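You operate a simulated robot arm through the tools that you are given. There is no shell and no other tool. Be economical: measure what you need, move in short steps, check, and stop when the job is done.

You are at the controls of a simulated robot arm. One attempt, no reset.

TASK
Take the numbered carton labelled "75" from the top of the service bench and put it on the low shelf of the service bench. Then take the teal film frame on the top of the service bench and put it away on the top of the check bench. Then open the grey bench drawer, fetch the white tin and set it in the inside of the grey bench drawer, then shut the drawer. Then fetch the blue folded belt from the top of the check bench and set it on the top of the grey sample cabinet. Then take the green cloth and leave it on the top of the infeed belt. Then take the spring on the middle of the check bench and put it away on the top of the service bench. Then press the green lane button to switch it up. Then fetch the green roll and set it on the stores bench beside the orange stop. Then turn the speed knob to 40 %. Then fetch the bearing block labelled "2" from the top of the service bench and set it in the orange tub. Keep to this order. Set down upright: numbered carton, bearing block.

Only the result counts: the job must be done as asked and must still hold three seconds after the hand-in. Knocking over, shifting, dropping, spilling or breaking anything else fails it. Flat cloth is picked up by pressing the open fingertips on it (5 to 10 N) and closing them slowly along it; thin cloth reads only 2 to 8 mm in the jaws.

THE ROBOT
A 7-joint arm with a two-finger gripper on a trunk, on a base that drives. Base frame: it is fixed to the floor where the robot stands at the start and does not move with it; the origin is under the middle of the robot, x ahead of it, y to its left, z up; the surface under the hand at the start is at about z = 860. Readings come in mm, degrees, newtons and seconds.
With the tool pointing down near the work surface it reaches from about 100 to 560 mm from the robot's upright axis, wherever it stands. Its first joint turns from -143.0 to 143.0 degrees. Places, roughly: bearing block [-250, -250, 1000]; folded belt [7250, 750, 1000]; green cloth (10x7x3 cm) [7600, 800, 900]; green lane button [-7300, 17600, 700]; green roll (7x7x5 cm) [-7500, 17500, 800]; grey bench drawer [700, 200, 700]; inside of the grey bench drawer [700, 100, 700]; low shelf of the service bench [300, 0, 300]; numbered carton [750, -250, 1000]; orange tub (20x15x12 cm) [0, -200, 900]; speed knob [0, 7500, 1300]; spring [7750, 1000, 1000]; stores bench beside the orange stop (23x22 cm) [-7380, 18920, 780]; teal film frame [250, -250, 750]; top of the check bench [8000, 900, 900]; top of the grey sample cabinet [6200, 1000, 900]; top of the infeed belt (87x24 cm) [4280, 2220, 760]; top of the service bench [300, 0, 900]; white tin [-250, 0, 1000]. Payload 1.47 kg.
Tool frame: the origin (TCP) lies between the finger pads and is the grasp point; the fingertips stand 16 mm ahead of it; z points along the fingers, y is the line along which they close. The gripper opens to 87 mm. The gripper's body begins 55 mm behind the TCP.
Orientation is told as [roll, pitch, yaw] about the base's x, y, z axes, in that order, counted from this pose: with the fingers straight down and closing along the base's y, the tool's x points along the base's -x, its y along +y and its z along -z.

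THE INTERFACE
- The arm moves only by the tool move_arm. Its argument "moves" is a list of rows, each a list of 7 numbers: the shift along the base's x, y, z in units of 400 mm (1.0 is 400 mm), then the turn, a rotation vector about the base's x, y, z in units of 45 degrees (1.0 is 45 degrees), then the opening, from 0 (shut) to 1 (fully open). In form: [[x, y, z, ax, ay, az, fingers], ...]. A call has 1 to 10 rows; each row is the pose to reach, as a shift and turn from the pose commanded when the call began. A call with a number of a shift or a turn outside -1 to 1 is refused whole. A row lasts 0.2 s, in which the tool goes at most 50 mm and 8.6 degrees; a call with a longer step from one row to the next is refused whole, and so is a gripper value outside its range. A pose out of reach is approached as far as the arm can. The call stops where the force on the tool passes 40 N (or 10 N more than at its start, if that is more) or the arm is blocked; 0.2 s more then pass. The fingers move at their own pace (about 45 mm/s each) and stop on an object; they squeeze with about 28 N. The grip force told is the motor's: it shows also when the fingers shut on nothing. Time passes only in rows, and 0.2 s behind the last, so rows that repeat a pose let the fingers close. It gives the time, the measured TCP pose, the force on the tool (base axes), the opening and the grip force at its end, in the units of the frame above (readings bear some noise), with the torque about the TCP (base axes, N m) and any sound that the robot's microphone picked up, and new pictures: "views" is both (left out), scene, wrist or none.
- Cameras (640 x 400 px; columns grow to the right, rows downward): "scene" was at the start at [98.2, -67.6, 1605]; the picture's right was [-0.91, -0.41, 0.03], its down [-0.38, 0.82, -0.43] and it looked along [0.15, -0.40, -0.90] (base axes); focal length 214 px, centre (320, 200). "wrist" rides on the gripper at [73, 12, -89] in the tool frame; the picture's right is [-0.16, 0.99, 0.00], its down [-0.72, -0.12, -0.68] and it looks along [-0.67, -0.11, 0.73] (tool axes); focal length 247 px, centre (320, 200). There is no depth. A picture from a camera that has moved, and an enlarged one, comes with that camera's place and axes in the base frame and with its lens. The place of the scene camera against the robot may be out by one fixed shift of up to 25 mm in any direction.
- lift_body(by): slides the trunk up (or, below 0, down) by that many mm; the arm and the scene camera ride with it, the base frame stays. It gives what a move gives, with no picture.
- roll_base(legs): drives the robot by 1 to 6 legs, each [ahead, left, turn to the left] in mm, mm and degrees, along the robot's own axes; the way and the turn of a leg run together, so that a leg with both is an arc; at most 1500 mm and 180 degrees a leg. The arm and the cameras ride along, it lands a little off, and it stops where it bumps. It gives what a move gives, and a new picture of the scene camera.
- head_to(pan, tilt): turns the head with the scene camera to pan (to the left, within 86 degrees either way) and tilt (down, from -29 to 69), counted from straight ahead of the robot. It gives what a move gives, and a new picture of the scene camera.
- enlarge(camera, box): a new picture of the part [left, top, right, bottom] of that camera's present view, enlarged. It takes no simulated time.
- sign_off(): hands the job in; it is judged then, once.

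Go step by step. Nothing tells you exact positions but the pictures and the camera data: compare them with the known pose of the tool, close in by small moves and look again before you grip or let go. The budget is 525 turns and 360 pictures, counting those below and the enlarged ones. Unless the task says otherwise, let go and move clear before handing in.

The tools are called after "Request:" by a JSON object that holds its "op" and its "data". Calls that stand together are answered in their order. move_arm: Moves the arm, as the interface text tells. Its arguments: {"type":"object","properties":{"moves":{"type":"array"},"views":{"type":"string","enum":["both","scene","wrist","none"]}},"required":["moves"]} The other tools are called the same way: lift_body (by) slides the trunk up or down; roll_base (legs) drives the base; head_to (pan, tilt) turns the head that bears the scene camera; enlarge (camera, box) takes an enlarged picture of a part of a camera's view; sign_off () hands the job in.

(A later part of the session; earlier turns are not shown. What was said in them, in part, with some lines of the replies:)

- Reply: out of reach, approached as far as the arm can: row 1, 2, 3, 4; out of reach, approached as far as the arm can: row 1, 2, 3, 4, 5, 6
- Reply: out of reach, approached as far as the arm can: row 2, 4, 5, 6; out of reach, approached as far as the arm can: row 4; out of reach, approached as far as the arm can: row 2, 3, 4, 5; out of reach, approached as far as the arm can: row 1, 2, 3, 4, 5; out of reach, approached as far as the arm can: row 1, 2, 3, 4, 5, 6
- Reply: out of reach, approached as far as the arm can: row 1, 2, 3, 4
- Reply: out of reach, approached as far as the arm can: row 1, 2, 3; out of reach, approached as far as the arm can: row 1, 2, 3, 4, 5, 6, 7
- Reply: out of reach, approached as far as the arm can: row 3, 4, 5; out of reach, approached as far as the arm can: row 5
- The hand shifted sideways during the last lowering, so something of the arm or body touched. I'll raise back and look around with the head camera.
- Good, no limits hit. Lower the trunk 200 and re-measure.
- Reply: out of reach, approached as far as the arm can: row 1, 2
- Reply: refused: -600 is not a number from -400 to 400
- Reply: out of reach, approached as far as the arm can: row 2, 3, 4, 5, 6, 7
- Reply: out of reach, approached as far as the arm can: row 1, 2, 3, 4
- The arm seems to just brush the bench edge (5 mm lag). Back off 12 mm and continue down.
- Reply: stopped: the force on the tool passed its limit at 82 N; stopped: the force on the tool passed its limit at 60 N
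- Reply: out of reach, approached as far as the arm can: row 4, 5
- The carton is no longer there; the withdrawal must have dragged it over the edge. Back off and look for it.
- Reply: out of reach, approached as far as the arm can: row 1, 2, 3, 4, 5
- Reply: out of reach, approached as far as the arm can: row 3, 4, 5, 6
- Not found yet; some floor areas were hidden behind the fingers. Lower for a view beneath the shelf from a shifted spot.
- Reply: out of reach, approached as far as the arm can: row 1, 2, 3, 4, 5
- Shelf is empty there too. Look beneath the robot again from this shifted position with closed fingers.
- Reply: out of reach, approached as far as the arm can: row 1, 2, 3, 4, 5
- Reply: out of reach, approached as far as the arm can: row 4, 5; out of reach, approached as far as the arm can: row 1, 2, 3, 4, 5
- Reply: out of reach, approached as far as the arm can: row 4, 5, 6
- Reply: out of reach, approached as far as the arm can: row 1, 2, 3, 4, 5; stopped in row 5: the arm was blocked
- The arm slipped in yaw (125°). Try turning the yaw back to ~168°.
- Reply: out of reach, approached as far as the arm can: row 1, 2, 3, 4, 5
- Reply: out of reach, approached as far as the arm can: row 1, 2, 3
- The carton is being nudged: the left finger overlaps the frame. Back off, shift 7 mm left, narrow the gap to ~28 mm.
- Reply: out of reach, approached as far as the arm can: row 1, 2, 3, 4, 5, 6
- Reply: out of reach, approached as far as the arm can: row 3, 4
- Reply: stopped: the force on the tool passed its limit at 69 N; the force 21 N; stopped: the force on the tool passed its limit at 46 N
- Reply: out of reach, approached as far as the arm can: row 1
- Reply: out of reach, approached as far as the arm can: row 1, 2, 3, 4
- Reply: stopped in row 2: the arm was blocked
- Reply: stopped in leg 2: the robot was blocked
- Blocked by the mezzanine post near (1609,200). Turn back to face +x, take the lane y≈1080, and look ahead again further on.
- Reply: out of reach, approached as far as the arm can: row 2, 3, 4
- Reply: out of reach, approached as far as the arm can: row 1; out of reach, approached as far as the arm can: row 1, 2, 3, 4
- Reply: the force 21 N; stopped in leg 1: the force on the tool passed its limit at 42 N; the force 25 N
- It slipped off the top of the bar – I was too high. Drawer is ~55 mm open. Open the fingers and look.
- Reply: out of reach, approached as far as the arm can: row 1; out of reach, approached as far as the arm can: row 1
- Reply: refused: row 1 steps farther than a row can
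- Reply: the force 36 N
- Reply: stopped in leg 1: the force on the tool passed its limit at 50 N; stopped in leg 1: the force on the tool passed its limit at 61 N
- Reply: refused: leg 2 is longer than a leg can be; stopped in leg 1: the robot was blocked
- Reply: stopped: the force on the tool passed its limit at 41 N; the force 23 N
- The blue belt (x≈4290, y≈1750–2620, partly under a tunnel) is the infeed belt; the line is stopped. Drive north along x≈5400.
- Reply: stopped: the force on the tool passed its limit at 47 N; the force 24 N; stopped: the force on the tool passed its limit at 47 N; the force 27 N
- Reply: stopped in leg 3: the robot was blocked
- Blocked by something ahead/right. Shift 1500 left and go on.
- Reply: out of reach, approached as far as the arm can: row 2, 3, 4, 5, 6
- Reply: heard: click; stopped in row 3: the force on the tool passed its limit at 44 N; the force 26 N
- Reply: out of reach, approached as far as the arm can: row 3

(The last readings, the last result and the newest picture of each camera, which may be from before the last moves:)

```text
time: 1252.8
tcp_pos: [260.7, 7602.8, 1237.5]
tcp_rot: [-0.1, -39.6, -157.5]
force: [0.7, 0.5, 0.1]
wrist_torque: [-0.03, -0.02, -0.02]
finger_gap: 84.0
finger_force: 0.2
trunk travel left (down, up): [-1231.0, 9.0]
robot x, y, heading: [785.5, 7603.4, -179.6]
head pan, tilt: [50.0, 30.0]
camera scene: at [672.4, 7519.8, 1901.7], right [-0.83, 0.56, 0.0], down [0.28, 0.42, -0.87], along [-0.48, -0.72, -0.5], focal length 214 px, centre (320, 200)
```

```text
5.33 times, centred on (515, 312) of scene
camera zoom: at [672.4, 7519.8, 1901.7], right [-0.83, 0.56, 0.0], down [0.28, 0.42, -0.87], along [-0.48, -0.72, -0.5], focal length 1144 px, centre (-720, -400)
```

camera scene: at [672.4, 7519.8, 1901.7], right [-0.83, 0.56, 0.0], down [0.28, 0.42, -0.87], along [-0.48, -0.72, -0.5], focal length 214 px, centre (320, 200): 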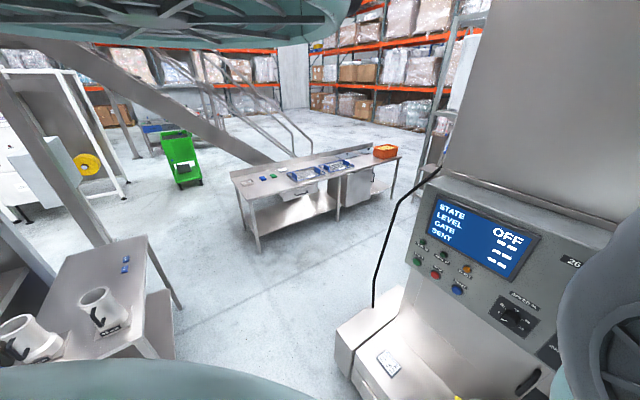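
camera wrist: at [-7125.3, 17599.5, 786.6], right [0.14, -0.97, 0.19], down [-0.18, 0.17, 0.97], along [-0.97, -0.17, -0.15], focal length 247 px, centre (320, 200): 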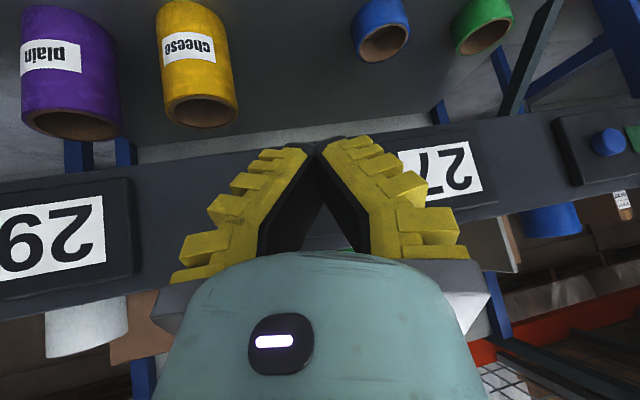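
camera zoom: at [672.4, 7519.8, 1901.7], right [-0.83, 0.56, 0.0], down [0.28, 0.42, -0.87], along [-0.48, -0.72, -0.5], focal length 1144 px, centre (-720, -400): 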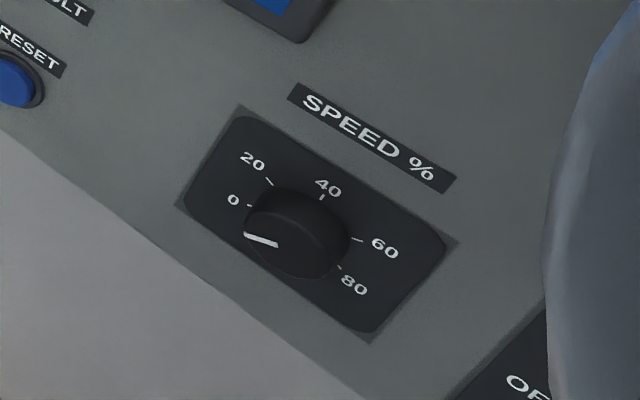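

Dial decoded: 0 % at 210°, 60° per 20 %, so 40 % is straight up; the pointer is at ~0 %. I need ~122° clockwise. First bring the tool horizontal (pointing −x).

Request:
{"op": "move_arm", "data": {"moves": [[0.05, 0, 0.04, -0.07, 0.17, 0, 0.8], [0.1, 0, 0.08, -0.14, 0.34, 0, 0.8], [0.12, 0, 0.12, -0.21, 0.51, 0, 0.8], [0.12, 0, 0.16, -0.28, 0.68, 0, 0.8], [0.12, 0, 0.2, -0.35, 0.85, 0, 0.8], [0.12, 0, 0.24, -0.38, 0.92, 0, 0.8]], "views": "none"}}

```text
time: 1254.2
tcp_pos: [308.7, 7604.4, 1333.8]
tcp_rot: [-1.2, -84.4, -156.5]
force: [0.0, 0.6, -0.2]
wrist_torque: [0.01, -0.01, 0.01]
finger_gap: 73.1
finger_force: 2.1
trunk travel left (down, up): [-1231.0, 9.0]
robot x, y, heading: [789.3, 7604.8, -179.4]
head pan, tilt: [50.0, 30.0]
```

Tool is nearly horizontal with no limits. Fine-align the axis to −x.

Request:
{"op": "move_arm", "data": {"moves": [[0, 0, 0, 0, 0.03, -0.17, 0.8], [0, 0, 0, 0, 0.06, -0.34, 0.8], [0, 0, 0, 0, 0.12, -0.49, 0.8], [0, 0, 0, 0, 0.12, -0.49, 0.8]], "views": "none"}}

Request:
{"op": "move_arm", "data": {"moves": [[0, 0, 0, 0.19, 0, 0, 0.8], [0, 0, 0, 0.38, 0, 0, 0.8], [0, 0, 0, 0.57, 0, 0, 0.8], [0, 0, 0, 0.76, 0, 0, 0.8], [0, 0, 0, 0.95, 0, 0, 0.8]], "views": "none"}}

Request:
{"op": "move_arm", "data": {"moves": [[0, 0, 0, 0.19, 0, 0, 0.8], [0, 0, 0, 0.38, 0, 0, 0.8], [0, 0, 0, 0.41, 0, 0, 0.8], [0, 0, 0, 0.41, 0, 0, 0.8]], "views": "wrist"}}

```text
time: 1255.2
tcp_pos: [309.0, 7603.9, 1335.2]
tcp_rot: [-67.0, -88.8, -112.9]
force: [-0.8, -0.3, -0.4]
wrist_torque: [0.01, 0.0, 0.0]
finger_gap: 73.1
finger_force: 2.1
trunk travel left (down, up): [-1231.0, 9.0]
robot x, y, heading: [788.9, 7603.9, -179.4]
head pan, tilt: [50.0, 30.0]
```

```text
time: 1256.3
tcp_pos: [308.4, 7604.0, 1333.4]
tcp_rot: [-89.3, -46.0, -90.7]
force: [-0.6, 0.8, -0.3]
wrist_torque: [-0.02, 0.01, 0.01]
finger_gap: 73.3
finger_force: 2.9
trunk travel left (down, up): [-1231.0, 9.0]
robot x, y, heading: [788.1, 7604.3, -179.7]
head pan, tilt: [50.0, 30.0]
```

```text
time: 1257.3
tcp_pos: [308.4, 7603.9, 1335.1]
tcp_rot: [-89.6, -27.6, -90.5]
force: [-0.1, 0.5, 0.1]
wrist_torque: [-0.02, 0.01, -0.01]
finger_gap: 73.1
finger_force: 2.6
trunk travel left (down, up): [-1231.0, 9.0]
robot x, y, heading: [789.8, 7604.1, -179.7]
head pan, tilt: [50.0, 30.0]
camera wrist: at [398.3, 7661.5, 1291.3], right [0.0, -0.6, -0.8], down [0.67, -0.59, 0.44], along [-0.74, -0.54, 0.4], focal length 247 px, centre (320, 200)
```

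wrist: 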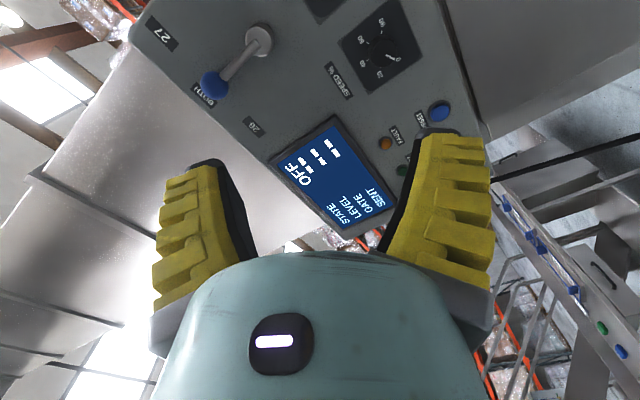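

Tool axis is exactly −x now. Line up with the knob (y≈7547, z≈1266) and approach.

Request:
{"op": "lift_body", "data": {"by": -69}}

Request:
{"op": "roll_base", "data": {"legs": [[160, 57, 0]]}}

Request:
{"op": "enlarge", "data": {"camera": "wrist", "box": [0, 0, 640, 400]}}

```text
time: 1258.4
tcp_pos: [309.9, 7603.8, 1266.0]
tcp_rot: [-89.5, -27.7, -90.4]
force: [0.0, 0.2, 0.0]
wrist_torque: [0.0, 0.0, 0.01]
finger_gap: 73.0
finger_force: 2.3
trunk travel left (down, up): [-1162.0, 78.0]
robot x, y, heading: [792.3, 7604.9, -179.6]
head pan, tilt: [50.0, 30.0]
```

```text
time: 1259.9
tcp_pos: [152.7, 7545.0, 1266.0]
tcp_rot: [-89.5, -27.8, -90.7]
force: [-0.4, 0.2, 0.3]
wrist_torque: [-0.01, 0.04, -0.01]
finger_gap: 72.9
finger_force: 2.0
trunk travel left (down, up): [-1162.0, 78.0]
robot x, y, heading: [628.4, 7545.0, -179.7]
head pan, tilt: [50.0, 30.0]
camera scene: at [516.0, 7462.1, 1832.7], right [-0.83, 0.56, 0.0], down [0.28, 0.42, -0.87], along [-0.48, -0.72, -0.5], focal length 214 px, centre (320, 200)
```

scene: 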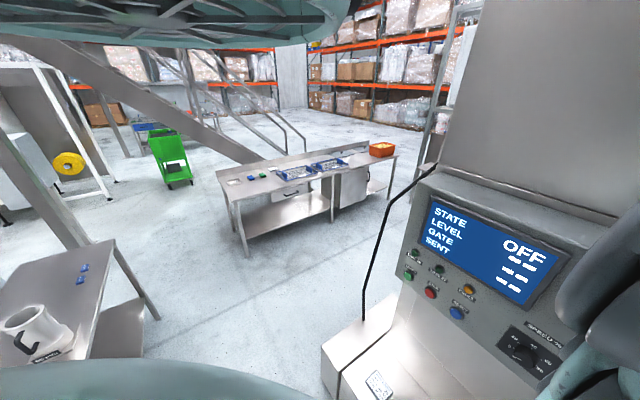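

```text
1.00 times, centred on (320, 200) of wrist (not enlarged: the box is as wide or as high as the picture)
camera zoom: at [242.1, 7604.0, 1222.2], right [0.0, -0.6, -0.8], down [0.67, -0.59, 0.44], along [-0.74, -0.54, 0.4], focal length 247 px, centre (320, 200)
```

zoom: 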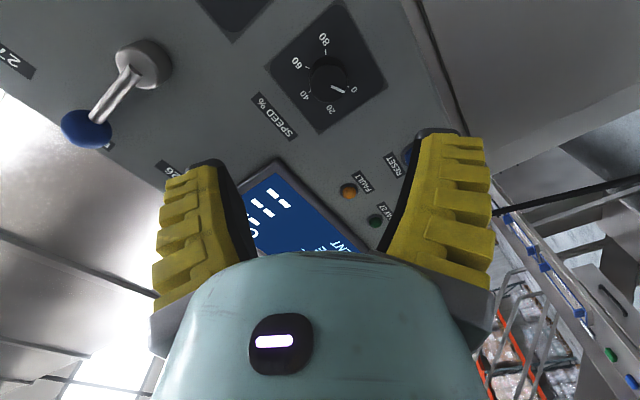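

Knob is 14 mm toward −y of my axis, ~200 mm ahead. Correct and approach 150.

Request:
{"op": "roll_base", "data": {"legs": [[150, 14, 0]]}}

Request:
{"op": "move_arm", "data": {"moves": [[0, 0, 0, 0, 0, 0, 0.75]], "views": "wrist"}}

```text
time: 1261.2
tcp_pos: [2.8, 7532.6, 1265.5]
tcp_rot: [-89.4, -27.8, -90.6]
force: [0.9, 0.8, 0.4]
wrist_torque: [0.01, 0.02, 0.0]
finger_gap: 73.1
finger_force: 2.8
trunk travel left (down, up): [-1162.0, 78.0]
robot x, y, heading: [487.1, 7531.4, -179.9]
head pan, tilt: [50.0, 30.0]
camera scene: at [365.9, 7447.6, 1832.7], right [-0.83, 0.56, 0.0], down [0.28, 0.42, -0.87], along [-0.48, -0.72, -0.5], focal length 214 px, centre (320, 200)
```

scene: 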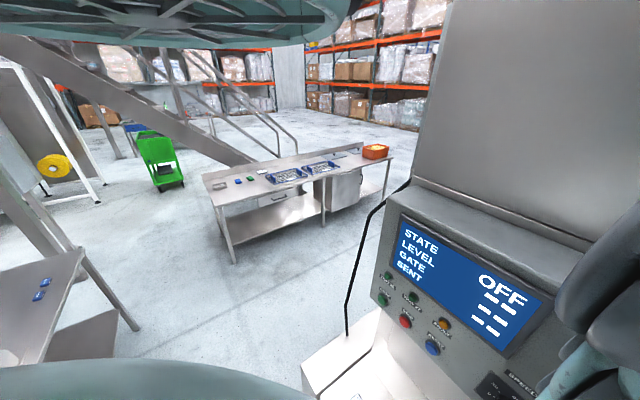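

```text
time: 1261.7
tcp_pos: [3.0, 7531.7, 1264.8]
tcp_rot: [-89.3, -27.7, -90.8]
force: [-0.6, -0.6, 0.6]
wrist_torque: [0.0, 0.02, 0.0]
finger_gap: 69.4
finger_force: 2.6
trunk travel left (down, up): [-1162.0, 78.0]
robot x, y, heading: [476.2, 7533.3, -179.8]
head pan, tilt: [50.0, 30.0]
camera wrist: at [92.2, 7589.9, 1222.1], right [0.0, -0.6, -0.8], down [0.67, -0.59, 0.44], along [-0.74, -0.54, 0.4], focal length 247 px, centre (320, 200)
```

wrist: 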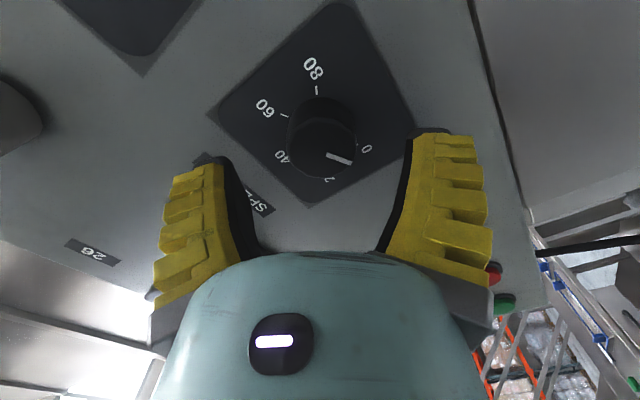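

Knob top is ~24 mm ahead on-axis, ~32 mm wide. Advance 38 mm and grip.

Request:
{"op": "move_arm", "data": {"moves": [[-0.03, 0, 0, 0, 0, 0, 0.75], [-0.06, 0, 0, 0, 0, 0, 0.75], [-0.09, 0, 0, 0, 0, 0, 0.75], [-0.095, 0, 0, 0, 0, 0, 0.75]], "views": "none"}}

Request:
{"op": "move_arm", "data": {"moves": [[0, 0, 0, 0, 0, 0, 0.5], [0, 0, 0, 0, 0, 0, 0.3], [0, 0, 0, 0, 0, 0, 0], [0, 0, 0, 0, 0, 0, 0], [0, 0, 0, 0, 0, 0, 0]], "views": "wrist"}}

```text
time: 1262.7
tcp_pos: [-36.1, 7531.0, 1265.7]
tcp_rot: [-89.5, -27.7, -90.7]
force: [0.5, 0.5, -0.6]
wrist_torque: [-0.01, 0.02, 0.01]
finger_gap: 69.3
finger_force: 2.7
trunk travel left (down, up): [-1162.0, 78.0]
robot x, y, heading: [484.5, 7532.3, -179.7]
head pan, tilt: [50.0, 30.0]
```

```text
time: 1263.8
tcp_pos: [-34.7, 7530.8, 1266.1]
tcp_rot: [-89.2, -27.7, -90.6]
force: [1.5, -1.3, -6.9]
wrist_torque: [0.01, -0.12, -0.14]
finger_gap: 34.7
finger_force: 30.1
trunk travel left (down, up): [-1162.0, 78.0]
robot x, y, heading: [481.3, 7533.8, -179.7]
head pan, tilt: [50.0, 30.0]
camera wrist: at [54.7, 7589.0, 1222.1], right [0.01, -0.6, -0.8], down [0.67, -0.59, 0.45], along [-0.74, -0.54, 0.4], focal length 247 px, centre (320, 200)
```

wrist: 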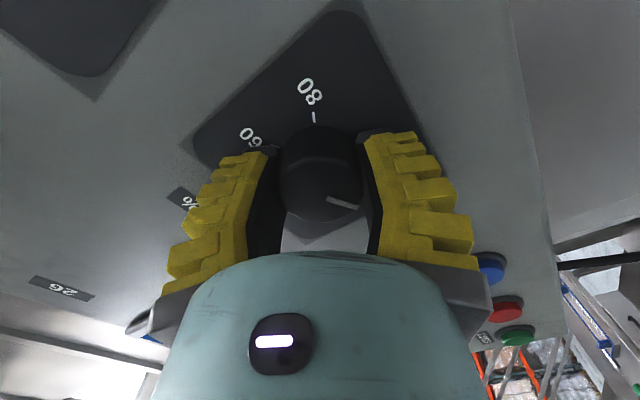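

Gripped. Turn clockwise: −120° about +x in three calls.

Request:
{"op": "move_arm", "data": {"moves": [[0, 0, 0, -0.15, 0, 0, 0], [0, 0, 0, -0.3, 0, 0, 0], [0, 0, 0, -0.45, 0, 0, 0], [0, 0, 0, -0.6, 0, 0, 0], [0, 0, 0, -0.75, 0, 0, 0], [0, 0, 0, -0.9, 0, 0, 0]], "views": "wrist"}}

```text
time: 1265.2
tcp_pos: [-36.0, 7530.7, 1265.4]
tcp_rot: [-88.4, -68.3, -91.6]
force: [11.6, -3.8, 5.3]
wrist_torque: [0.0, 0.02, 0.08]
finger_gap: 33.9
finger_force: 30.2
trunk travel left (down, up): [-1162.0, 78.0]
robot x, y, heading: [478.2, 7533.2, -179.7]
head pan, tilt: [50.0, 30.0]
camera wrist: at [54.7, 7546.9, 1194.1], right [0.0, -0.98, -0.22], down [0.67, -0.16, 0.72], along [-0.74, -0.15, 0.66], focal length 247 px, centre (320, 200)
```

wrist: 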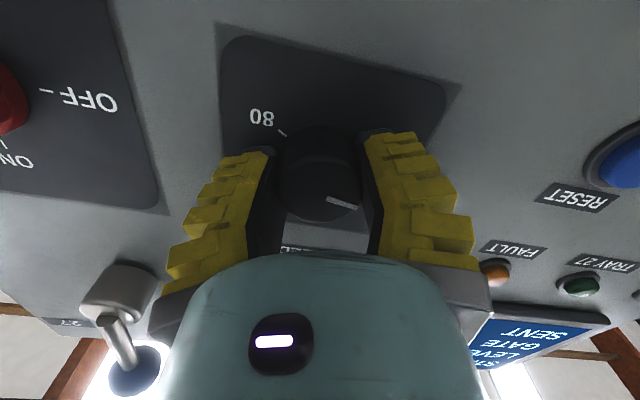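

Knob turns with the hand. Continue.

Request:
{"op": "move_arm", "data": {"moves": [[0, 0, 0, -0.15, 0, 0, 0], [0, 0, 0, -0.3, 0, 0, 0], [0, 0, 0, -0.45, 0, 0, 0], [0, 0, 0, -0.6, 0, 0, 0], [0, 0, 0, -0.75, 0, 0, 0], [0, 0, 0, -0.9, 0, 0, 0]], "views": "none"}}

Request:
{"op": "move_arm", "data": {"moves": [[0, 0, 0, -0.15, 0, 0, 0], [0, 0, 0, -0.3, 0, 0, 0], [0, 0, 0, -0.45, 0, 0, 0], [0, 0, 0, -0.6, 0, 0, 0], [0, 0, 0, -0.75, 0, 0, 0], [0, 0, 0, -0.82, 0, 0, 0]], "views": "wrist"}}

```text
time: 1266.7
tcp_pos: [-34.0, 7530.5, 1265.4]
tcp_rot: [88.2, -71.2, 92.2]
force: [3.4, -1.9, -4.3]
wrist_torque: [0.03, -0.14, 0.14]
finger_gap: 33.2
finger_force: 30.2
trunk travel left (down, up): [-1162.0, 78.0]
robot x, y, heading: [482.6, 7531.3, -179.6]
head pan, tilt: [50.0, 30.0]
```

```text
time: 1268.0
tcp_pos: [-34.9, 7531.3, 1264.4]
tcp_rot: [89.8, -34.3, 90.7]
force: [-1.7, -2.0, -10.2]
wrist_torque: [-0.02, -0.27, 0.22]
finger_gap: 33.0
finger_force: 30.4
trunk travel left (down, up): [-1162.0, 78.0]
robot x, y, heading: [479.9, 7530.7, -179.6]
head pan, tilt: [50.0, 30.0]
camera wrist: at [55.0, 7465.1, 1233.8], right [0.0, -0.43, 0.9], down [0.67, 0.67, 0.31], along [-0.74, 0.61, 0.29], focal length 247 px, centre (320, 200)
```

wrist: 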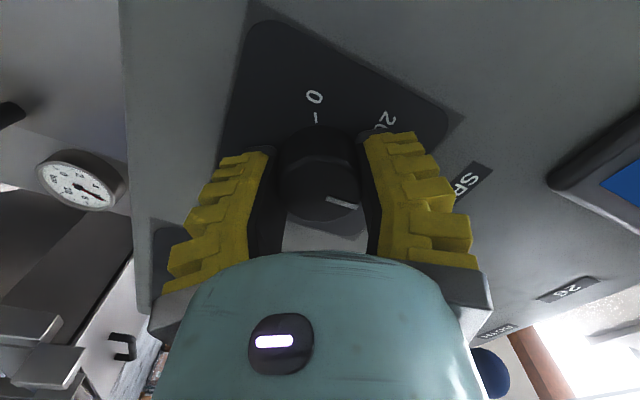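

The dial's 0 tick now sits exactly where the 80 tick was, so it turned 120°. Release and back off to verify.

Request:
{"op": "move_arm", "data": {"moves": [[0, 0, 0, 0, 0, 0, 0.5], [0, 0, 0, 0, 0, 0, 0.75], [0, 0, 0, 0, 0, 0, 0.75]], "views": "none"}}

Request:
{"op": "move_arm", "data": {"moves": [[0.06, 0, 0, 0, 0, 0, 0.75], [0.12, 0, 0, 0, 0, 0, 0.75], [0.18, 0, 0, 0, 0, 0, 0.75]], "views": "wrist"}}

```text
time: 1268.8
tcp_pos: [-36.5, 7532.9, 1266.6]
tcp_rot: [89.9, -34.4, 90.7]
force: [0.1, 0.0, 0.2]
wrist_torque: [0.0, -0.01, 0.02]
finger_gap: 69.5
finger_force: 2.7
trunk travel left (down, up): [-1162.0, 78.0]
robot x, y, heading: [478.8, 7534.5, -179.8]
head pan, tilt: [50.0, 30.0]
```

```text
time: 1269.7
tcp_pos: [37.0, 7531.6, 1266.5]
tcp_rot: [89.9, -34.5, 90.7]
force: [-0.5, 0.6, 0.5]
wrist_torque: [-0.02, 0.01, 0.0]
finger_gap: 69.2
finger_force: 3.2
trunk travel left (down, up): [-1162.0, 78.0]
robot x, y, heading: [482.7, 7534.2, -179.7]
head pan, tilt: [50.0, 30.0]
camera wrist: at [126.5, 7465.7, 1235.0], right [0.0, -0.43, 0.9], down [0.67, 0.67, 0.31], along [-0.74, 0.61, 0.29], focal length 247 px, centre (320, 200)
```

wrist: 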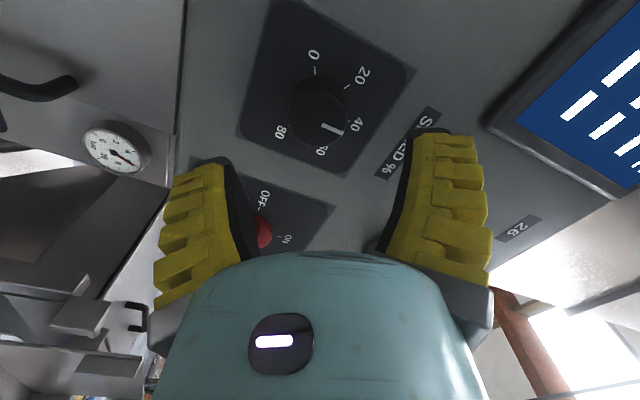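

Request:
{"op": "enlarge", "data": {"camera": "wrist", "box": [230, 20, 420, 180]}}

```text
2.50 times, centred on (325, 100) of wrist
camera zoom: at [126.5, 7465.7, 1235.0], right [0.0, -0.43, 0.9], down [0.67, 0.67, 0.31], along [-0.74, 0.61, 0.29], focal length 617 px, centre (308, 450)
```

zoom: 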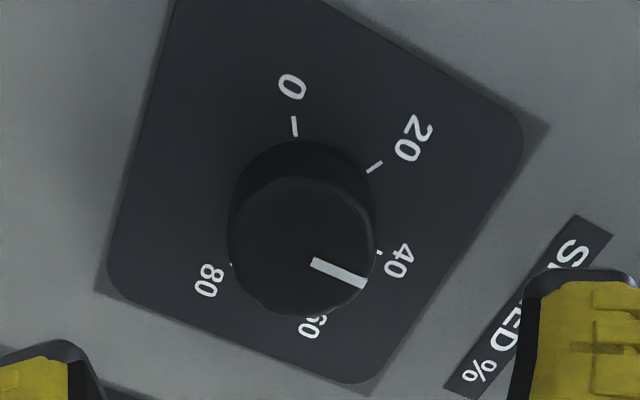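

Pointer reads 40 % within a degree. Now back away and travel to the service bench for the bearing block.

Request:
{"op": "roll_base", "data": {"legs": [[-300, 0, 0], [0, -1480, 0], [0, -600, 0], [1500, 0, 0], [1500, 0, 0], [1500, 0, 0]]}}

```text
time: 1302.7
tcp_pos: [-4094.7, 9799.9, 1266.1]
tcp_rot: [89.8, -34.4, 87.0]
force: [-0.3, 0.6, -0.3]
wrist_torque: [0.02, 0.01, 0.01]
finger_gap: 69.5
finger_force: 2.8
trunk travel left (down, up): [-1162.0, 78.0]
robot x, y, heading: [-3652.6, 9772.8, 176.7]
head pan, tilt: [50.0, 30.0]
camera scene: at [-3771.9, 9693.9, 1832.7], right [-0.79, 0.61, 0.0], down [0.3, 0.4, -0.87], along [-0.53, -0.69, -0.5], focal length 214 px, centre (320, 200)
```

scene: 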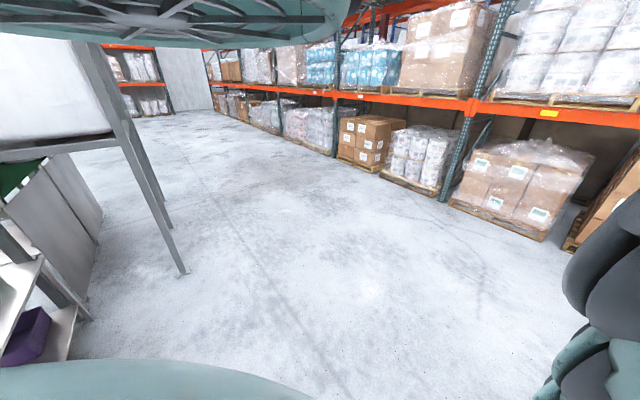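

Request:
{"op": "roll_base", "data": {"legs": [[1350, 0, 3.3], [0, 1500, 0], [0, 1500, 0], [0, 1500, 0], [0, 1500, 0], [0, 1500, 0]]}}

Request:
{"op": "move_arm", "data": {"moves": [[0, 0, 0, 0.18, 0, 0, 1], [0, 0, 0, 0.36, 0, 0, 1], [0, 0, 0, 0.54, 0, 0, 1], [0, 0, 0, 0.72, 0, 0, 1], [0, 0, 0, 0.9, 0, 0, 1]], "views": "none"}}

Request:
{"op": "move_arm", "data": {"moves": [[0, 0, 0, 0.17, 0, 0, 1], [0, 0, 0, 0.333, 0, 0, 1], [0, 0, 0, 0.333, 0, 0, 1]], "views": "none"}}

```text
time: 1344.9
tcp_pos: [-5485.1, 2252.8, 1265.9]
tcp_rot: [89.9, -34.4, 91.5]
force: [-0.3, 0.0, -0.6]
wrist_torque: [-0.02, 0.02, 0.02]
finger_gap: 69.3
finger_force: 2.8
trunk travel left (down, up): [-1162.0, 78.0]
robot x, y, heading: [-5044.7, 2259.9, -179.2]
head pan, tilt: [50.0, 30.0]
camera scene: at [-5156.3, 2172.5, 1832.7], right [-0.84, 0.55, 0.0], down [0.27, 0.42, -0.87], along [-0.47, -0.73, -0.5], focal length 214 px, centre (320, 200)
```

scene: 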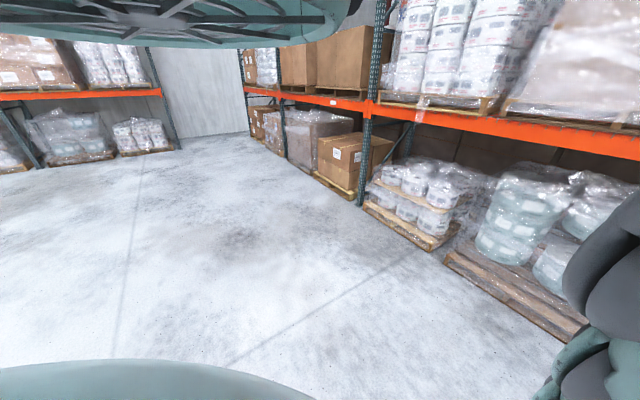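

```text
time: 1346.1
tcp_pos: [-5485.6, 2252.6, 1266.5]
tcp_rot: [86.2, -75.1, 94.6]
force: [-0.1, 0.2, 0.5]
wrist_torque: [0.05, -0.01, -0.05]
finger_gap: 87.2
finger_force: 0.1
trunk travel left (down, up): [-1162.0, 78.0]
robot x, y, heading: [-5041.9, 2257.1, -179.1]
head pan, tilt: [50.0, 30.0]
```

```text
time: 1346.9
tcp_pos: [-5486.2, 2252.7, 1265.9]
tcp_rot: [0.2, -88.7, -179.6]
force: [0.6, 1.0, -0.1]
wrist_torque: [-0.02, 0.02, 0.02]
finger_gap: 87.2
finger_force: 0.0
trunk travel left (down, up): [-1162.0, 78.0]
robot x, y, heading: [-5041.6, 2257.7, -178.7]
head pan, tilt: [50.0, 30.0]
```

Now tilt down to vertical.

Request:
{"op": "move_arm", "data": {"moves": [[0, 0, 0, 0, -0.19, 0, 1], [0, 0, 0, 0, -0.38, 0, 1], [0, 0, 0, 0, -0.57, 0, 1], [0, 0, 0, 0, -0.76, 0, 1], [0, 0, 0, 0, -0.95, 0, 1]], "views": "none"}}

Request:
{"op": "move_arm", "data": {"moves": [[-0.03, 0, -0.05, 0, -0.19, 0, 1], [-0.06, 0, -0.1, 0, -0.38, 0, 1], [-0.09, 0, -0.15, 0, -0.57, 0, 1], [-0.12, 0, -0.2, 0, -0.76, 0, 1], [-0.14, 0, -0.22, 0, -0.95, 0, 1], [-0.14, 0, -0.22, 0, -1.0, 0, 1]], "views": "none"}}

Request:
{"op": "roll_base", "data": {"legs": [[0, 1050, 0], [0, 0, 89], [0, 1500, 0], [0, 1500, 0], [0, 1500, 0]]}}

```text
time: 1348.3
tcp_pos: [-5494.9, 2220.6, 1166.9]
tcp_rot: [0.9, -46.0, -170.8]
force: [0.1, -0.2, 0.3]
wrist_torque: [0.02, -0.02, -0.01]
finger_gap: 86.9
finger_force: 0.0
out of reach, approached as far as the arm can: row 1, 2, 3, 4, 5
trunk travel left (down, up): [-1162.0, 78.0]
robot x, y, heading: [-5044.4, 2255.8, -178.9]
head pan, tilt: [50.0, 30.0]
stopped in row 5: the arm was blocked; the commanded pose is now the measured one
```

```text
time: 1349.9
tcp_pos: [-5533.9, 2344.1, 1124.8]
tcp_rot: [7.4, -1.2, 165.9]
force: [-0.1, 0.1, 0.4]
wrist_torque: [0.0, 0.03, 0.04]
finger_gap: 86.9
finger_force: 0.0
out of reach, approached as far as the arm can: row 4, 5, 6
trunk travel left (down, up): [-1162.0, 78.0]
robot x, y, heading: [-5040.9, 2259.8, -179.0]
head pan, tilt: [50.0, 30.0]
stopped in row 6: the arm was blocked; the commanded pose is now the measured one
```

```text
time: 1380.0
tcp_pos: [-652.0, 763.6, 1124.3]
tcp_rot: [7.6, -1.3, -105.2]
force: [0.4, 0.3, -1.0]
wrist_torque: [0.04, -0.04, -0.01]
finger_gap: 86.8
finger_force: 0.1
trunk travel left (down, up): [-1162.0, 78.0]
robot x, y, heading: [-557.0, 1256.8, -90.2]
head pan, tilt: [50.0, 30.0]
camera scene: at [-476.7, 1124.3, 1832.7], right [-0.57, -0.82, 0.0], down [-0.41, 0.28, -0.87], along [0.71, -0.49, -0.5], focal length 214 px, centre (320, 200)
```

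scene: 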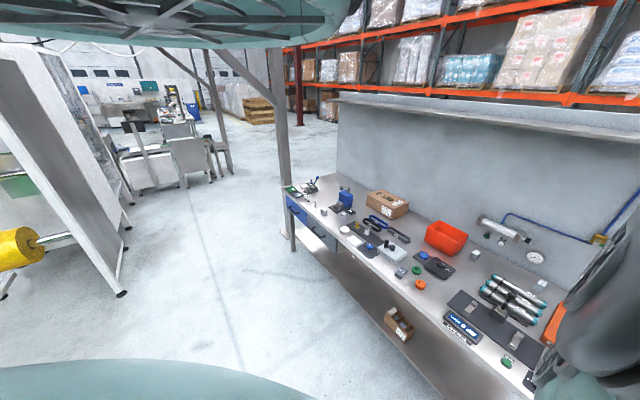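

All looks right: drawers shut, carton on the low shelf. Level the tool, then move over to the bearing block near (−220,−220).

Request:
{"op": "move_arm", "data": {"moves": [[0, 0, 0, 0.071, 0.155, 0, 1], [0, 0, 0, 0.071, 0.155, 0, 1]], "views": "none"}}

Request:
{"op": "roll_base", "data": {"legs": [[930, 432, 0]]}}

Request:
{"op": "enlarge", "data": {"camera": "wrist", "box": [0, 0, 640, 400]}}

```text
time: 1380.6
tcp_pos: [-652.6, 762.7, 1124.5]
tcp_rot: [0.0, 0.0, -105.3]
force: [-0.7, -0.2, -0.4]
wrist_torque: [0.0, 0.0, 0.02]
finger_gap: 87.1
finger_force: 0.0
trunk travel left (down, up): [-1162.0, 78.0]
robot x, y, heading: [-557.6, 1254.4, -90.2]
head pan, tilt: [50.0, 30.0]
```

```text
time: 1385.9
tcp_pos: [-239.8, -173.9, 1123.4]
tcp_rot: [0.0, 0.1, -106.0]
force: [0.6, 1.0, -0.2]
wrist_torque: [0.02, 0.01, 0.01]
finger_gap: 87.2
finger_force: 0.0
trunk travel left (down, up): [-1162.0, 78.0]
robot x, y, heading: [-137.8, 320.0, -91.1]
head pan, tilt: [50.0, 30.0]
camera scene: at [-59.7, 185.6, 1832.7], right [-0.58, -0.82, 0.0], down [-0.41, 0.29, -0.87], along [0.71, -0.5, -0.5], focal length 214 px, centre (320, 200)
```

scene: 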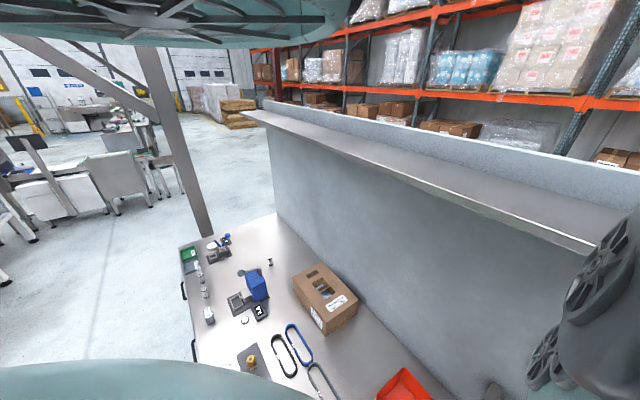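

```text
1.00 times, centred on (320, 200) of wrist (not enlarged: the box is as wide or as high as the picture)
camera zoom: at [-209.4, -107.2, 1213.8], right [0.91, -0.42, 0.0], down [-0.31, -0.66, 0.68], along [-0.29, -0.62, -0.73], focal length 247 px, centre (320, 200)
```

zoom: 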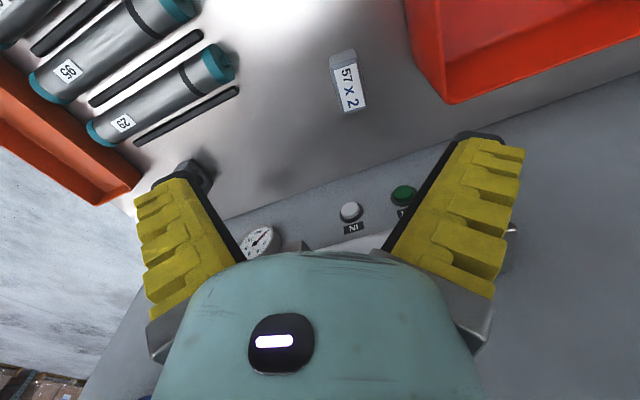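

Block "57 X 2" is at about (−219,−221), ~33 mm wide in x. Align (yaw −90) and lower to check.

Request:
{"op": "move_arm", "data": {"moves": [[0, 0, 0, 0, 0, 0.18, 0.7], [0, 0, 0, 0, 0, 0.355, 0.7]], "views": "none"}}

Request:
{"op": "roll_base", "data": {"legs": [[46, 21, 0]]}}

Request:
{"op": "lift_body", "data": {"by": -150}}

Request:
{"op": "enlarge", "data": {"camera": "wrist", "box": [0, 0, 640, 400]}}

```text
time: 1386.5
tcp_pos: [-239.4, -173.7, 1124.1]
tcp_rot: [0.0, 0.0, -89.8]
force: [0.1, -0.4, -0.1]
wrist_torque: [0.01, 0.02, 0.0]
finger_gap: 65.5
finger_force: 3.4
trunk travel left (down, up): [-1162.0, 78.0]
robot x, y, heading: [-138.6, 318.9, -91.1]
head pan, tilt: [50.0, 30.0]
```

```text
time: 1387.5
tcp_pos: [-219.8, -219.8, 1124.6]
tcp_rot: [0.0, 0.0, -89.9]
force: [0.0, 0.1, 0.0]
wrist_torque: [-0.02, -0.01, 0.01]
finger_gap: 65.4
finger_force: 3.4
trunk travel left (down, up): [-1162.0, 78.0]
robot x, y, heading: [-117.7, 269.2, -90.9]
head pan, tilt: [50.0, 30.0]
camera scene: at [-39.3, 139.7, 1832.7], right [-0.58, -0.82, 0.0], down [-0.41, 0.29, -0.87], along [0.71, -0.5, -0.5], focal length 214 px, centre (320, 200)
```

scene: 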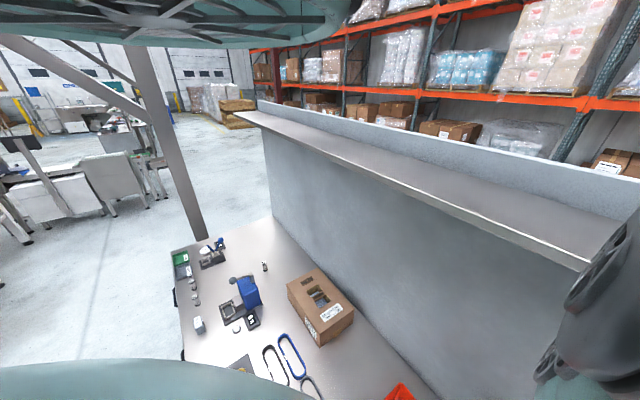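

```text
time: 1389.2
tcp_pos: [-219.8, -218.7, 974.6]
tcp_rot: [0.0, 0.0, -89.9]
force: [0.8, -1.0, 0.4]
wrist_torque: [-0.01, 0.0, -0.04]
finger_gap: 65.4
finger_force: 3.2
trunk travel left (down, up): [-1012.0, 228.0]
robot x, y, heading: [-120.4, 272.3, -91.1]
head pan, tilt: [50.0, 30.0]
```

```text
1.00 times, centred on (320, 200) of wrist (not enlarged: the box is as wide or as high as the picture)
camera zoom: at [-208.6, -147.2, 1063.9], right [0.99, -0.16, 0.0], down [-0.11, -0.72, 0.68], along [-0.11, -0.67, -0.73], focal length 247 px, centre (320, 200)
```

zoom: 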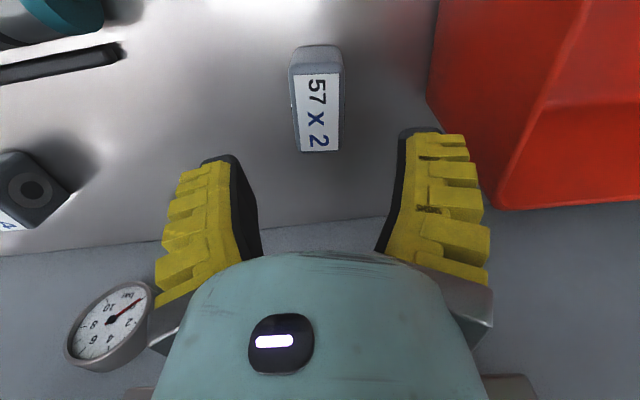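

Centred over the block. Lower 95, grip, lift.

Request:
{"op": "lift_body", "data": {"by": -95}}

Request:
{"op": "move_arm", "data": {"moves": [[0, 0, 0, 0, 0, 0, 0.45], [0, 0, 0, 0, 0, 0, 0.3], [0, 0, 0, 0, 0, 0, 0], [0, 0, 0, 0, 0, 0, 0], [0, 0, 0, 0, 0, 0, 0]], "views": "none"}}

Request:
{"op": "lift_body", "data": {"by": 60}}

Request:
{"op": "lift_body", "data": {"by": 130}}

Request:
{"op": "enlarge", "data": {"camera": "wrist", "box": [0, 0, 640, 400]}}

```text
time: 1390.5
tcp_pos: [-219.2, -219.3, 879.7]
tcp_rot: [0.0, -0.1, -89.9]
force: [0.8, -0.2, 0.2]
wrist_torque: [-0.01, 0.0, -0.02]
finger_gap: 65.6
finger_force: 3.0
trunk travel left (down, up): [-917.0, 323.0]
robot x, y, heading: [-116.2, 267.5, -91.0]
head pan, tilt: [50.0, 30.0]
```

```text
time: 1391.7
tcp_pos: [-219.9, -218.8, 879.9]
tcp_rot: [-0.1, -0.1, -90.0]
force: [1.1, 2.9, 11.3]
wrist_torque: [0.14, -0.02, -0.19]
finger_gap: 29.3
finger_force: 27.9
trunk travel left (down, up): [-917.0, 323.0]
robot x, y, heading: [-115.0, 274.9, -91.0]
head pan, tilt: [50.0, 30.0]
```

```text
time: 1392.7
tcp_pos: [-219.1, -218.3, 938.9]
tcp_rot: [0.0, 0.0, -89.9]
force: [-0.1, -0.7, -2.8]
wrist_torque: [-0.04, 0.0, 0.01]
finger_gap: 26.6
finger_force: 28.2
trunk travel left (down, up): [-977.0, 263.0]
robot x, y, heading: [-117.3, 273.7, -91.1]
head pan, tilt: [50.0, 30.0]
```

```text
time: 1394.3
tcp_pos: [-218.9, -220.1, 1069.8]
tcp_rot: [0.0, 0.0, -89.8]
force: [1.0, 0.8, -3.1]
wrist_torque: [-0.03, 0.01, 0.01]
finger_gap: 26.6
finger_force: 28.3
trunk travel left (down, up): [-1107.0, 133.0]
robot x, y, heading: [-116.6, 269.7, -91.3]
head pan, tilt: [50.0, 30.0]
```

```text
1.00 times, centred on (320, 200) of wrist (not enlarged: the box is as wide or as high as the picture)
camera zoom: at [-208.5, -146.8, 1158.6], right [0.99, -0.16, 0.0], down [-0.11, -0.72, 0.68], along [-0.11, -0.67, -0.73], focal length 247 px, centre (320, 200)
```

zoom: 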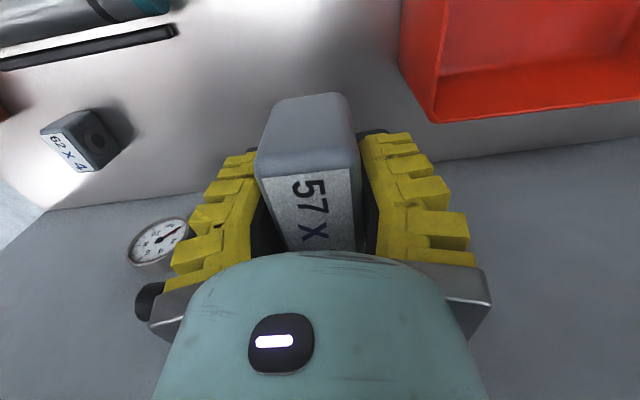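

Block held. Tub rim spans about x −143…53, y −246…−97. Turn the hand 90° (so the camera clears the rim) and move over the tub.

Request:
{"op": "move_arm", "data": {"moves": [[0, 0, 0, 0, 0, 0.19, 0], [0, 0, 0, 0, 0, 0.38, 0], [0, 0, 0, 0, 0, 0.57, 0], [0, 0, 0, 0, 0, 0.76, 0], [0, 0, 0, 0, 0, 0.95, 0]], "views": "none"}}

Request:
{"op": "move_arm", "data": {"moves": [[0, 0, 0, 0, 0, 0.19, 0], [0, 0, 0, 0, 0, 0.38, 0], [0, 0, 0, 0, 0, 0.57, 0], [0, 0, 0, 0, 0, 0.76, 0], [0, 0, 0, 0, 0, 0.95, 0], [0, 0, 0, 0, 0, 1.0, 0]], "views": "none"}}

Request:
{"op": "roll_base", "data": {"legs": [[-48, 200, 1.2]]}}

Request:
{"op": "enlarge", "data": {"camera": "wrist", "box": [0, 0, 640, 400]}}

```text
time: 1395.5
tcp_pos: [-218.9, -220.2, 1069.8]
tcp_rot: [0.1, 0.0, -47.0]
force: [0.2, 0.3, -3.3]
wrist_torque: [-0.01, -0.02, 0.01]
finger_gap: 26.7
finger_force: 27.8
trunk travel left (down, up): [-1107.0, 133.0]
robot x, y, heading: [-115.6, 273.1, -91.1]
head pan, tilt: [50.0, 30.0]
```

```text
time: 1396.9
tcp_pos: [-219.0, -219.6, 1068.6]
tcp_rot: [0.1, 0.0, -2.2]
force: [-1.1, -1.5, -3.0]
wrist_torque: [0.02, 0.01, 0.0]
finger_gap: 26.4
finger_force: 28.8
trunk travel left (down, up): [-1107.0, 133.0]
robot x, y, heading: [-116.6, 273.6, -91.0]
head pan, tilt: [50.0, 30.0]
```

```text
time: 1398.5
tcp_pos: [-11.8, -174.6, 1069.0]
tcp_rot: [0.0, 0.0, -1.1]
force: [0.0, -0.2, -3.2]
wrist_torque: [0.01, -0.03, -0.05]
finger_gap: 26.5
finger_force: 28.3
trunk travel left (down, up): [-1107.0, 133.0]
robot x, y, heading: [83.9, 316.2, -90.0]
head pan, tilt: [50.0, 30.0]
camera scene: at [162.0, 187.4, 1777.7], right [-0.56, -0.83, 0.0], down [-0.41, 0.28, -0.87], along [0.72, -0.49, -0.5], focal length 214 px, centre (320, 200)
```

scene: 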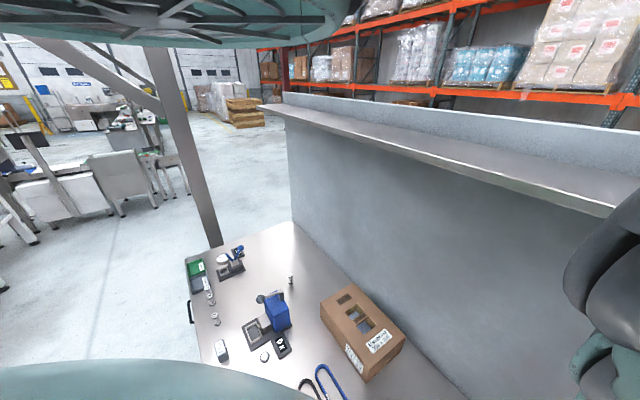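

```text
1.00 times, centred on (320, 200) of wrist (not enlarged: the box is as wide or as high as the picture)
camera zoom: at [-84.3, -162.4, 1158.4], right [0.18, 0.98, 0.0], down [0.72, -0.13, 0.68], along [0.67, -0.12, -0.73], focal length 247 px, centre (320, 200)
```

zoom: 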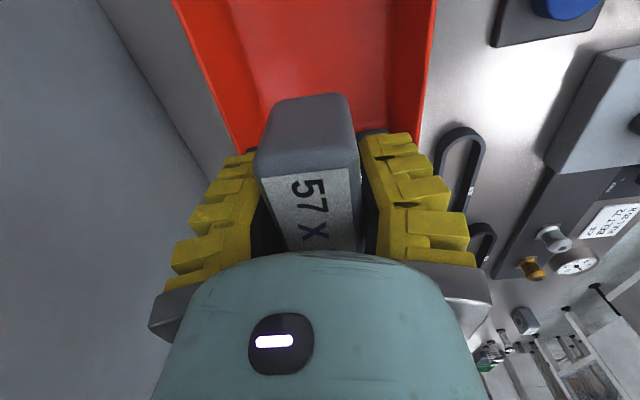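

Well over the tub (y centred). Shift 12 mm to −x and lower.

Request:
{"op": "move_arm", "data": {"moves": [[-0.03, 0, 0, 0, 0, 0, 0]], "views": "none"}}

Request:
{"op": "lift_body", "data": {"by": -95}}

Request:
{"op": "lift_body", "data": {"by": -40}}

Request:
{"op": "enlarge", "data": {"camera": "wrist", "box": [0, 0, 640, 400]}}

```text
time: 1398.9
tcp_pos: [-23.4, -175.4, 1068.7]
tcp_rot: [0.1, -0.1, -1.0]
force: [-0.4, 0.1, -3.6]
wrist_torque: [0.02, 0.0, 0.01]
finger_gap: 26.4
finger_force: 28.1
trunk travel left (down, up): [-1107.0, 133.0]
robot x, y, heading: [82.9, 319.7, -90.0]
head pan, tilt: [50.0, 30.0]
```

```text
time: 1400.2
tcp_pos: [-23.1, -174.7, 972.9]
tcp_rot: [0.0, 0.0, -1.1]
force: [-0.2, -0.4, -3.6]
wrist_torque: [0.02, -0.05, 0.02]
finger_gap: 26.5
finger_force: 28.6
trunk travel left (down, up): [-1012.0, 228.0]
robot x, y, heading: [82.9, 318.0, -90.1]
head pan, tilt: [50.0, 30.0]
```

```text
time: 1401.0
tcp_pos: [-23.1, -175.0, 933.5]
tcp_rot: [0.1, 0.0, -0.9]
force: [-0.1, 0.1, -3.2]
wrist_torque: [0.01, -0.01, 0.0]
finger_gap: 26.3
finger_force: 27.8
trunk travel left (down, up): [-972.0, 268.0]
robot x, y, heading: [80.9, 316.9, -90.2]
head pan, tilt: [50.0, 30.0]
```

```text
1.00 times, centred on (320, 200) of wrist (not enlarged: the box is as wide or as high as the picture)
camera zoom: at [-97.0, -162.5, 1023.3], right [0.18, 0.98, 0.0], down [0.72, -0.13, 0.68], along [0.67, -0.12, -0.73], focal length 247 px, centre (320, 200)
```

zoom: 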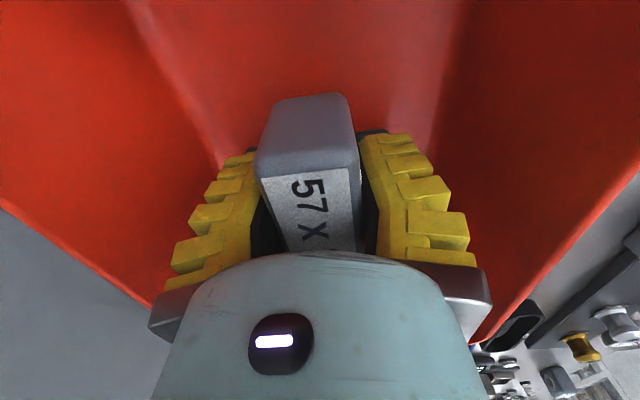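

Clear inside. Continue down in steps.

Request:
{"op": "lift_body", "data": {"by": -25}}

Request:
{"op": "lift_body", "data": {"by": -10}}

Request:
{"op": "lift_body", "data": {"by": -5}}

```text
time: 1401.7
tcp_pos: [-24.1, -176.0, 912.3]
tcp_rot: [0.3, 0.1, -1.1]
force: [3.0, 5.3, 26.0]
wrist_torque: [0.06, 0.03, -0.02]
finger_gap: 30.6
finger_force: 27.7
trunk travel left (down, up): [-948.0, 292.0]
robot x, y, heading: [81.0, 315.5, -90.0]
head pan, tilt: [50.0, 30.0]
stopped: the force on the tool passed its limit at 60 N (the readings are from after the stop); the commanded pose is now the measured one
```

```text
time: 1401.9
tcp_pos: [-23.3, -176.5, 912.8]
tcp_rot: [0.4, 0.0, -1.0]
force: [3.1, 3.4, 26.6]
wrist_torque: [0.03, 0.03, -0.03]
finger_gap: 30.1
finger_force: 28.3
trunk travel left (down, up): [-948.0, 292.0]
robot x, y, heading: [82.9, 318.3, -90.0]
head pan, tilt: [50.0, 30.0]
stopped: the force on the tool passed its limit at 54 N (the readings are from after the stop); the commanded pose is now the measured one
```

```text
time: 1402.2
tcp_pos: [-23.6, -175.7, 912.9]
tcp_rot: [0.5, 0.0, -1.0]
force: [3.5, 4.8, 28.1]
wrist_torque: [-0.06, 0.0, -0.08]
finger_gap: 30.4
finger_force: 28.5
trunk travel left (down, up): [-947.0, 293.0]
robot x, y, heading: [84.5, 319.2, -89.9]
head pan, tilt: [50.0, 30.0]
stopped: the force on the tool passed its limit at 49 N (the readings are from after the stop); the commanded pose is now the measured one
```

Contact. Ease up until the load is gone, then release.

Request:
{"op": "lift_body", "data": {"by": 3}}

Request:
{"op": "lift_body", "data": {"by": 2}}

Request:
{"op": "enlarge", "data": {"camera": "wrist", "box": [0, 0, 640, 400]}}

```text
time: 1402.8
tcp_pos: [-24.8, -173.2, 912.4]
tcp_rot: [0.5, 0.0, -1.1]
force: [-0.1, -2.6, 0.8]
wrist_torque: [-0.08, -0.03, -0.02]
finger_gap: 26.5
finger_force: 27.8
trunk travel left (down, up): [-950.0, 290.0]
robot x, y, heading: [82.8, 318.9, -90.2]
head pan, tilt: [50.0, 30.0]
```

```text
time: 1403.3
tcp_pos: [-23.7, -173.9, 915.5]
tcp_rot: [0.7, -0.1, -1.0]
force: [-0.2, -1.3, -3.2]
wrist_torque: [0.03, -0.04, 0.04]
finger_gap: 26.6
finger_force: 27.4
trunk travel left (down, up): [-952.0, 288.0]
robot x, y, heading: [81.4, 318.0, -89.9]
head pan, tilt: [50.0, 30.0]
```

```text
1.00 times, centred on (320, 200) of wrist (not enlarged: the box is as wide or as high as the picture)
camera zoom: at [-97.2, -161.5, 1004.6], right [0.18, 0.98, 0.01], down [0.72, -0.14, 0.68], along [0.67, -0.11, -0.73], focal length 247 px, centre (320, 200)
```

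zoom: 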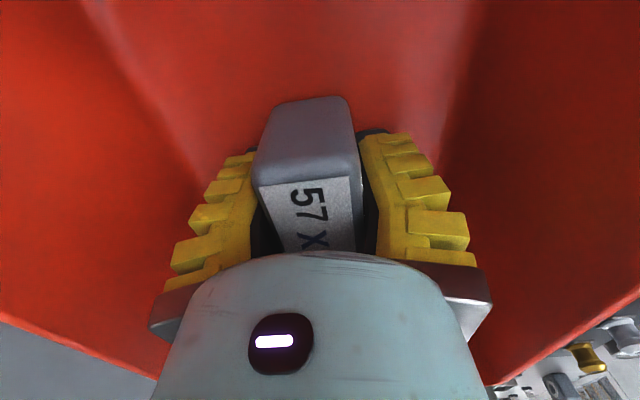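

The contact force ran through the tool axis, so it is the block on the tub floor. Lower 2 mm, release gently and rise.

Request:
{"op": "lift_body", "data": {"by": -2.5}}

Request:
{"op": "move_arm", "data": {"moves": [[0, 0, 0, 0, 0, 0, 0.32], [0, 0, 0, 0, 0, 0, 0.4], [0, 0, 0, 0, 0, 0, 0.55], [0, 0, 0, 0, 0, 0, 0.65], [0, 0, 0, 0, 0, 0, 0.65]], "views": "none"}}

Request:
{"op": "lift_body", "data": {"by": 60}}

Request:
{"op": "lift_body", "data": {"by": 120}}

Request:
{"op": "enlarge", "data": {"camera": "wrist", "box": [0, 0, 640, 400]}}

```text
time: 1403.8
tcp_pos: [-23.9, -173.2, 913.3]
tcp_rot: [0.6, 0.0, -1.0]
force: [0.8, 3.3, 4.1]
wrist_torque: [-0.06, 0.05, -0.03]
finger_gap: 27.4
finger_force: 28.5
trunk travel left (down, up): [-950.0, 290.0]
robot x, y, heading: [83.2, 318.7, -90.0]
head pan, tilt: [50.0, 30.0]
```

```text
time: 1405.0
tcp_pos: [-24.3, -173.9, 913.3]
tcp_rot: [0.6, 0.1, -0.9]
force: [-0.4, 0.3, -0.6]
wrist_torque: [0.03, -0.03, 0.01]
finger_gap: 61.1
finger_force: 2.7
trunk travel left (down, up): [-950.0, 290.0]
robot x, y, heading: [83.7, 320.4, -90.1]
head pan, tilt: [50.0, 30.0]
```

```text
time: 1406.0
tcp_pos: [-24.7, -174.1, 971.7]
tcp_rot: [0.5, 0.1, -1.1]
force: [-0.6, -0.3, 0.0]
wrist_torque: [-0.01, 0.03, -0.01]
finger_gap: 61.4
finger_force: 2.9
trunk travel left (down, up): [-1010.0, 230.0]
robot x, y, heading: [81.4, 322.4, -89.9]
head pan, tilt: [50.0, 30.0]
```

```text
time: 1407.5
tcp_pos: [-23.6, -173.8, 1092.8]
tcp_rot: [0.6, 0.0, -1.0]
force: [-0.2, -0.2, -0.3]
wrist_torque: [0.0, 0.02, 0.0]
finger_gap: 61.4
finger_force: 4.0
trunk travel left (down, up): [-1130.0, 110.0]
robot x, y, heading: [77.9, 317.7, -90.1]
head pan, tilt: [50.0, 30.0]
```

```text
1.00 times, centred on (320, 200) of wrist (not enlarged: the box is as wide or as high as the picture)
camera zoom: at [-97.3, -162.1, 1182.4], right [0.18, 0.98, 0.01], down [0.72, -0.14, 0.68], along [0.67, -0.11, -0.73], focal length 247 px, centre (320, 200)
```

zoom: 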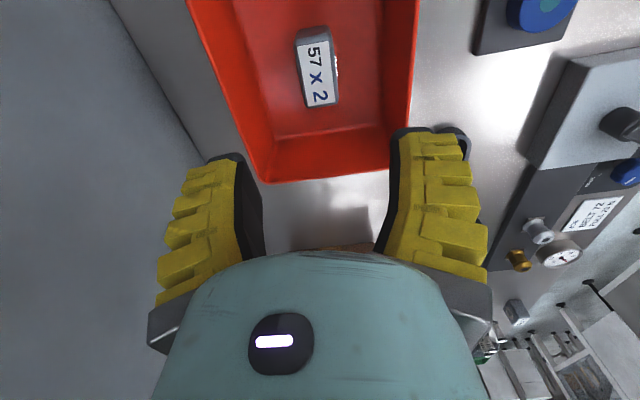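

Block stands upright in the tub, label up. Move clear of the bench.

Request:
{"op": "roll_base", "data": {"legs": [[-700, 0, 0]]}}

```text
time: 1411.3
tcp_pos: [-26.2, 511.7, 1092.5]
tcp_rot: [0.6, 0.0, -1.2]
force: [-0.5, -0.2, 0.8]
wrist_torque: [0.0, -0.05, -0.01]
finger_gap: 61.3
finger_force: 3.7
trunk travel left (down, up): [-1130.0, 110.0]
robot x, y, heading: [84.7, 1004.9, -90.3]
head pan, tilt: [50.0, 30.0]
camera scene: at [162.7, 873.3, 1800.8], right [-0.56, -0.83, 0.0], down [-0.41, 0.28, -0.87], along [0.71, -0.49, -0.5], focal length 214 px, centre (320, 200)
```

scene: 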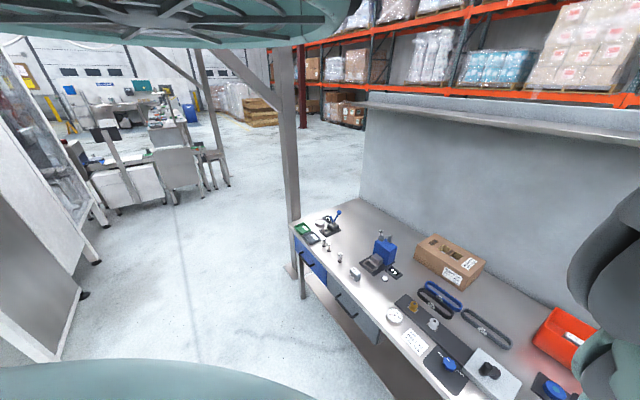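

Everything is in place and the hand is clear, so I'm handing in.

Request:
{"op": "sign_off", "data": {}}

```text
The job is handed in.
```

I did all ten steps in the order you gave and handed the job in. Two of them carry some doubt:

- **Carton 75:** it was thrown off the low shelf on my first attempt and landed on its side on the floor behind the bench. I picked it up and set it upright on the shelf. I saw no damage but did not inspect it closely.
- **Green lane button:** I pressed it once and heard a click. The lamp beside it went from lit to unlit, and I took that as the change you wanted.
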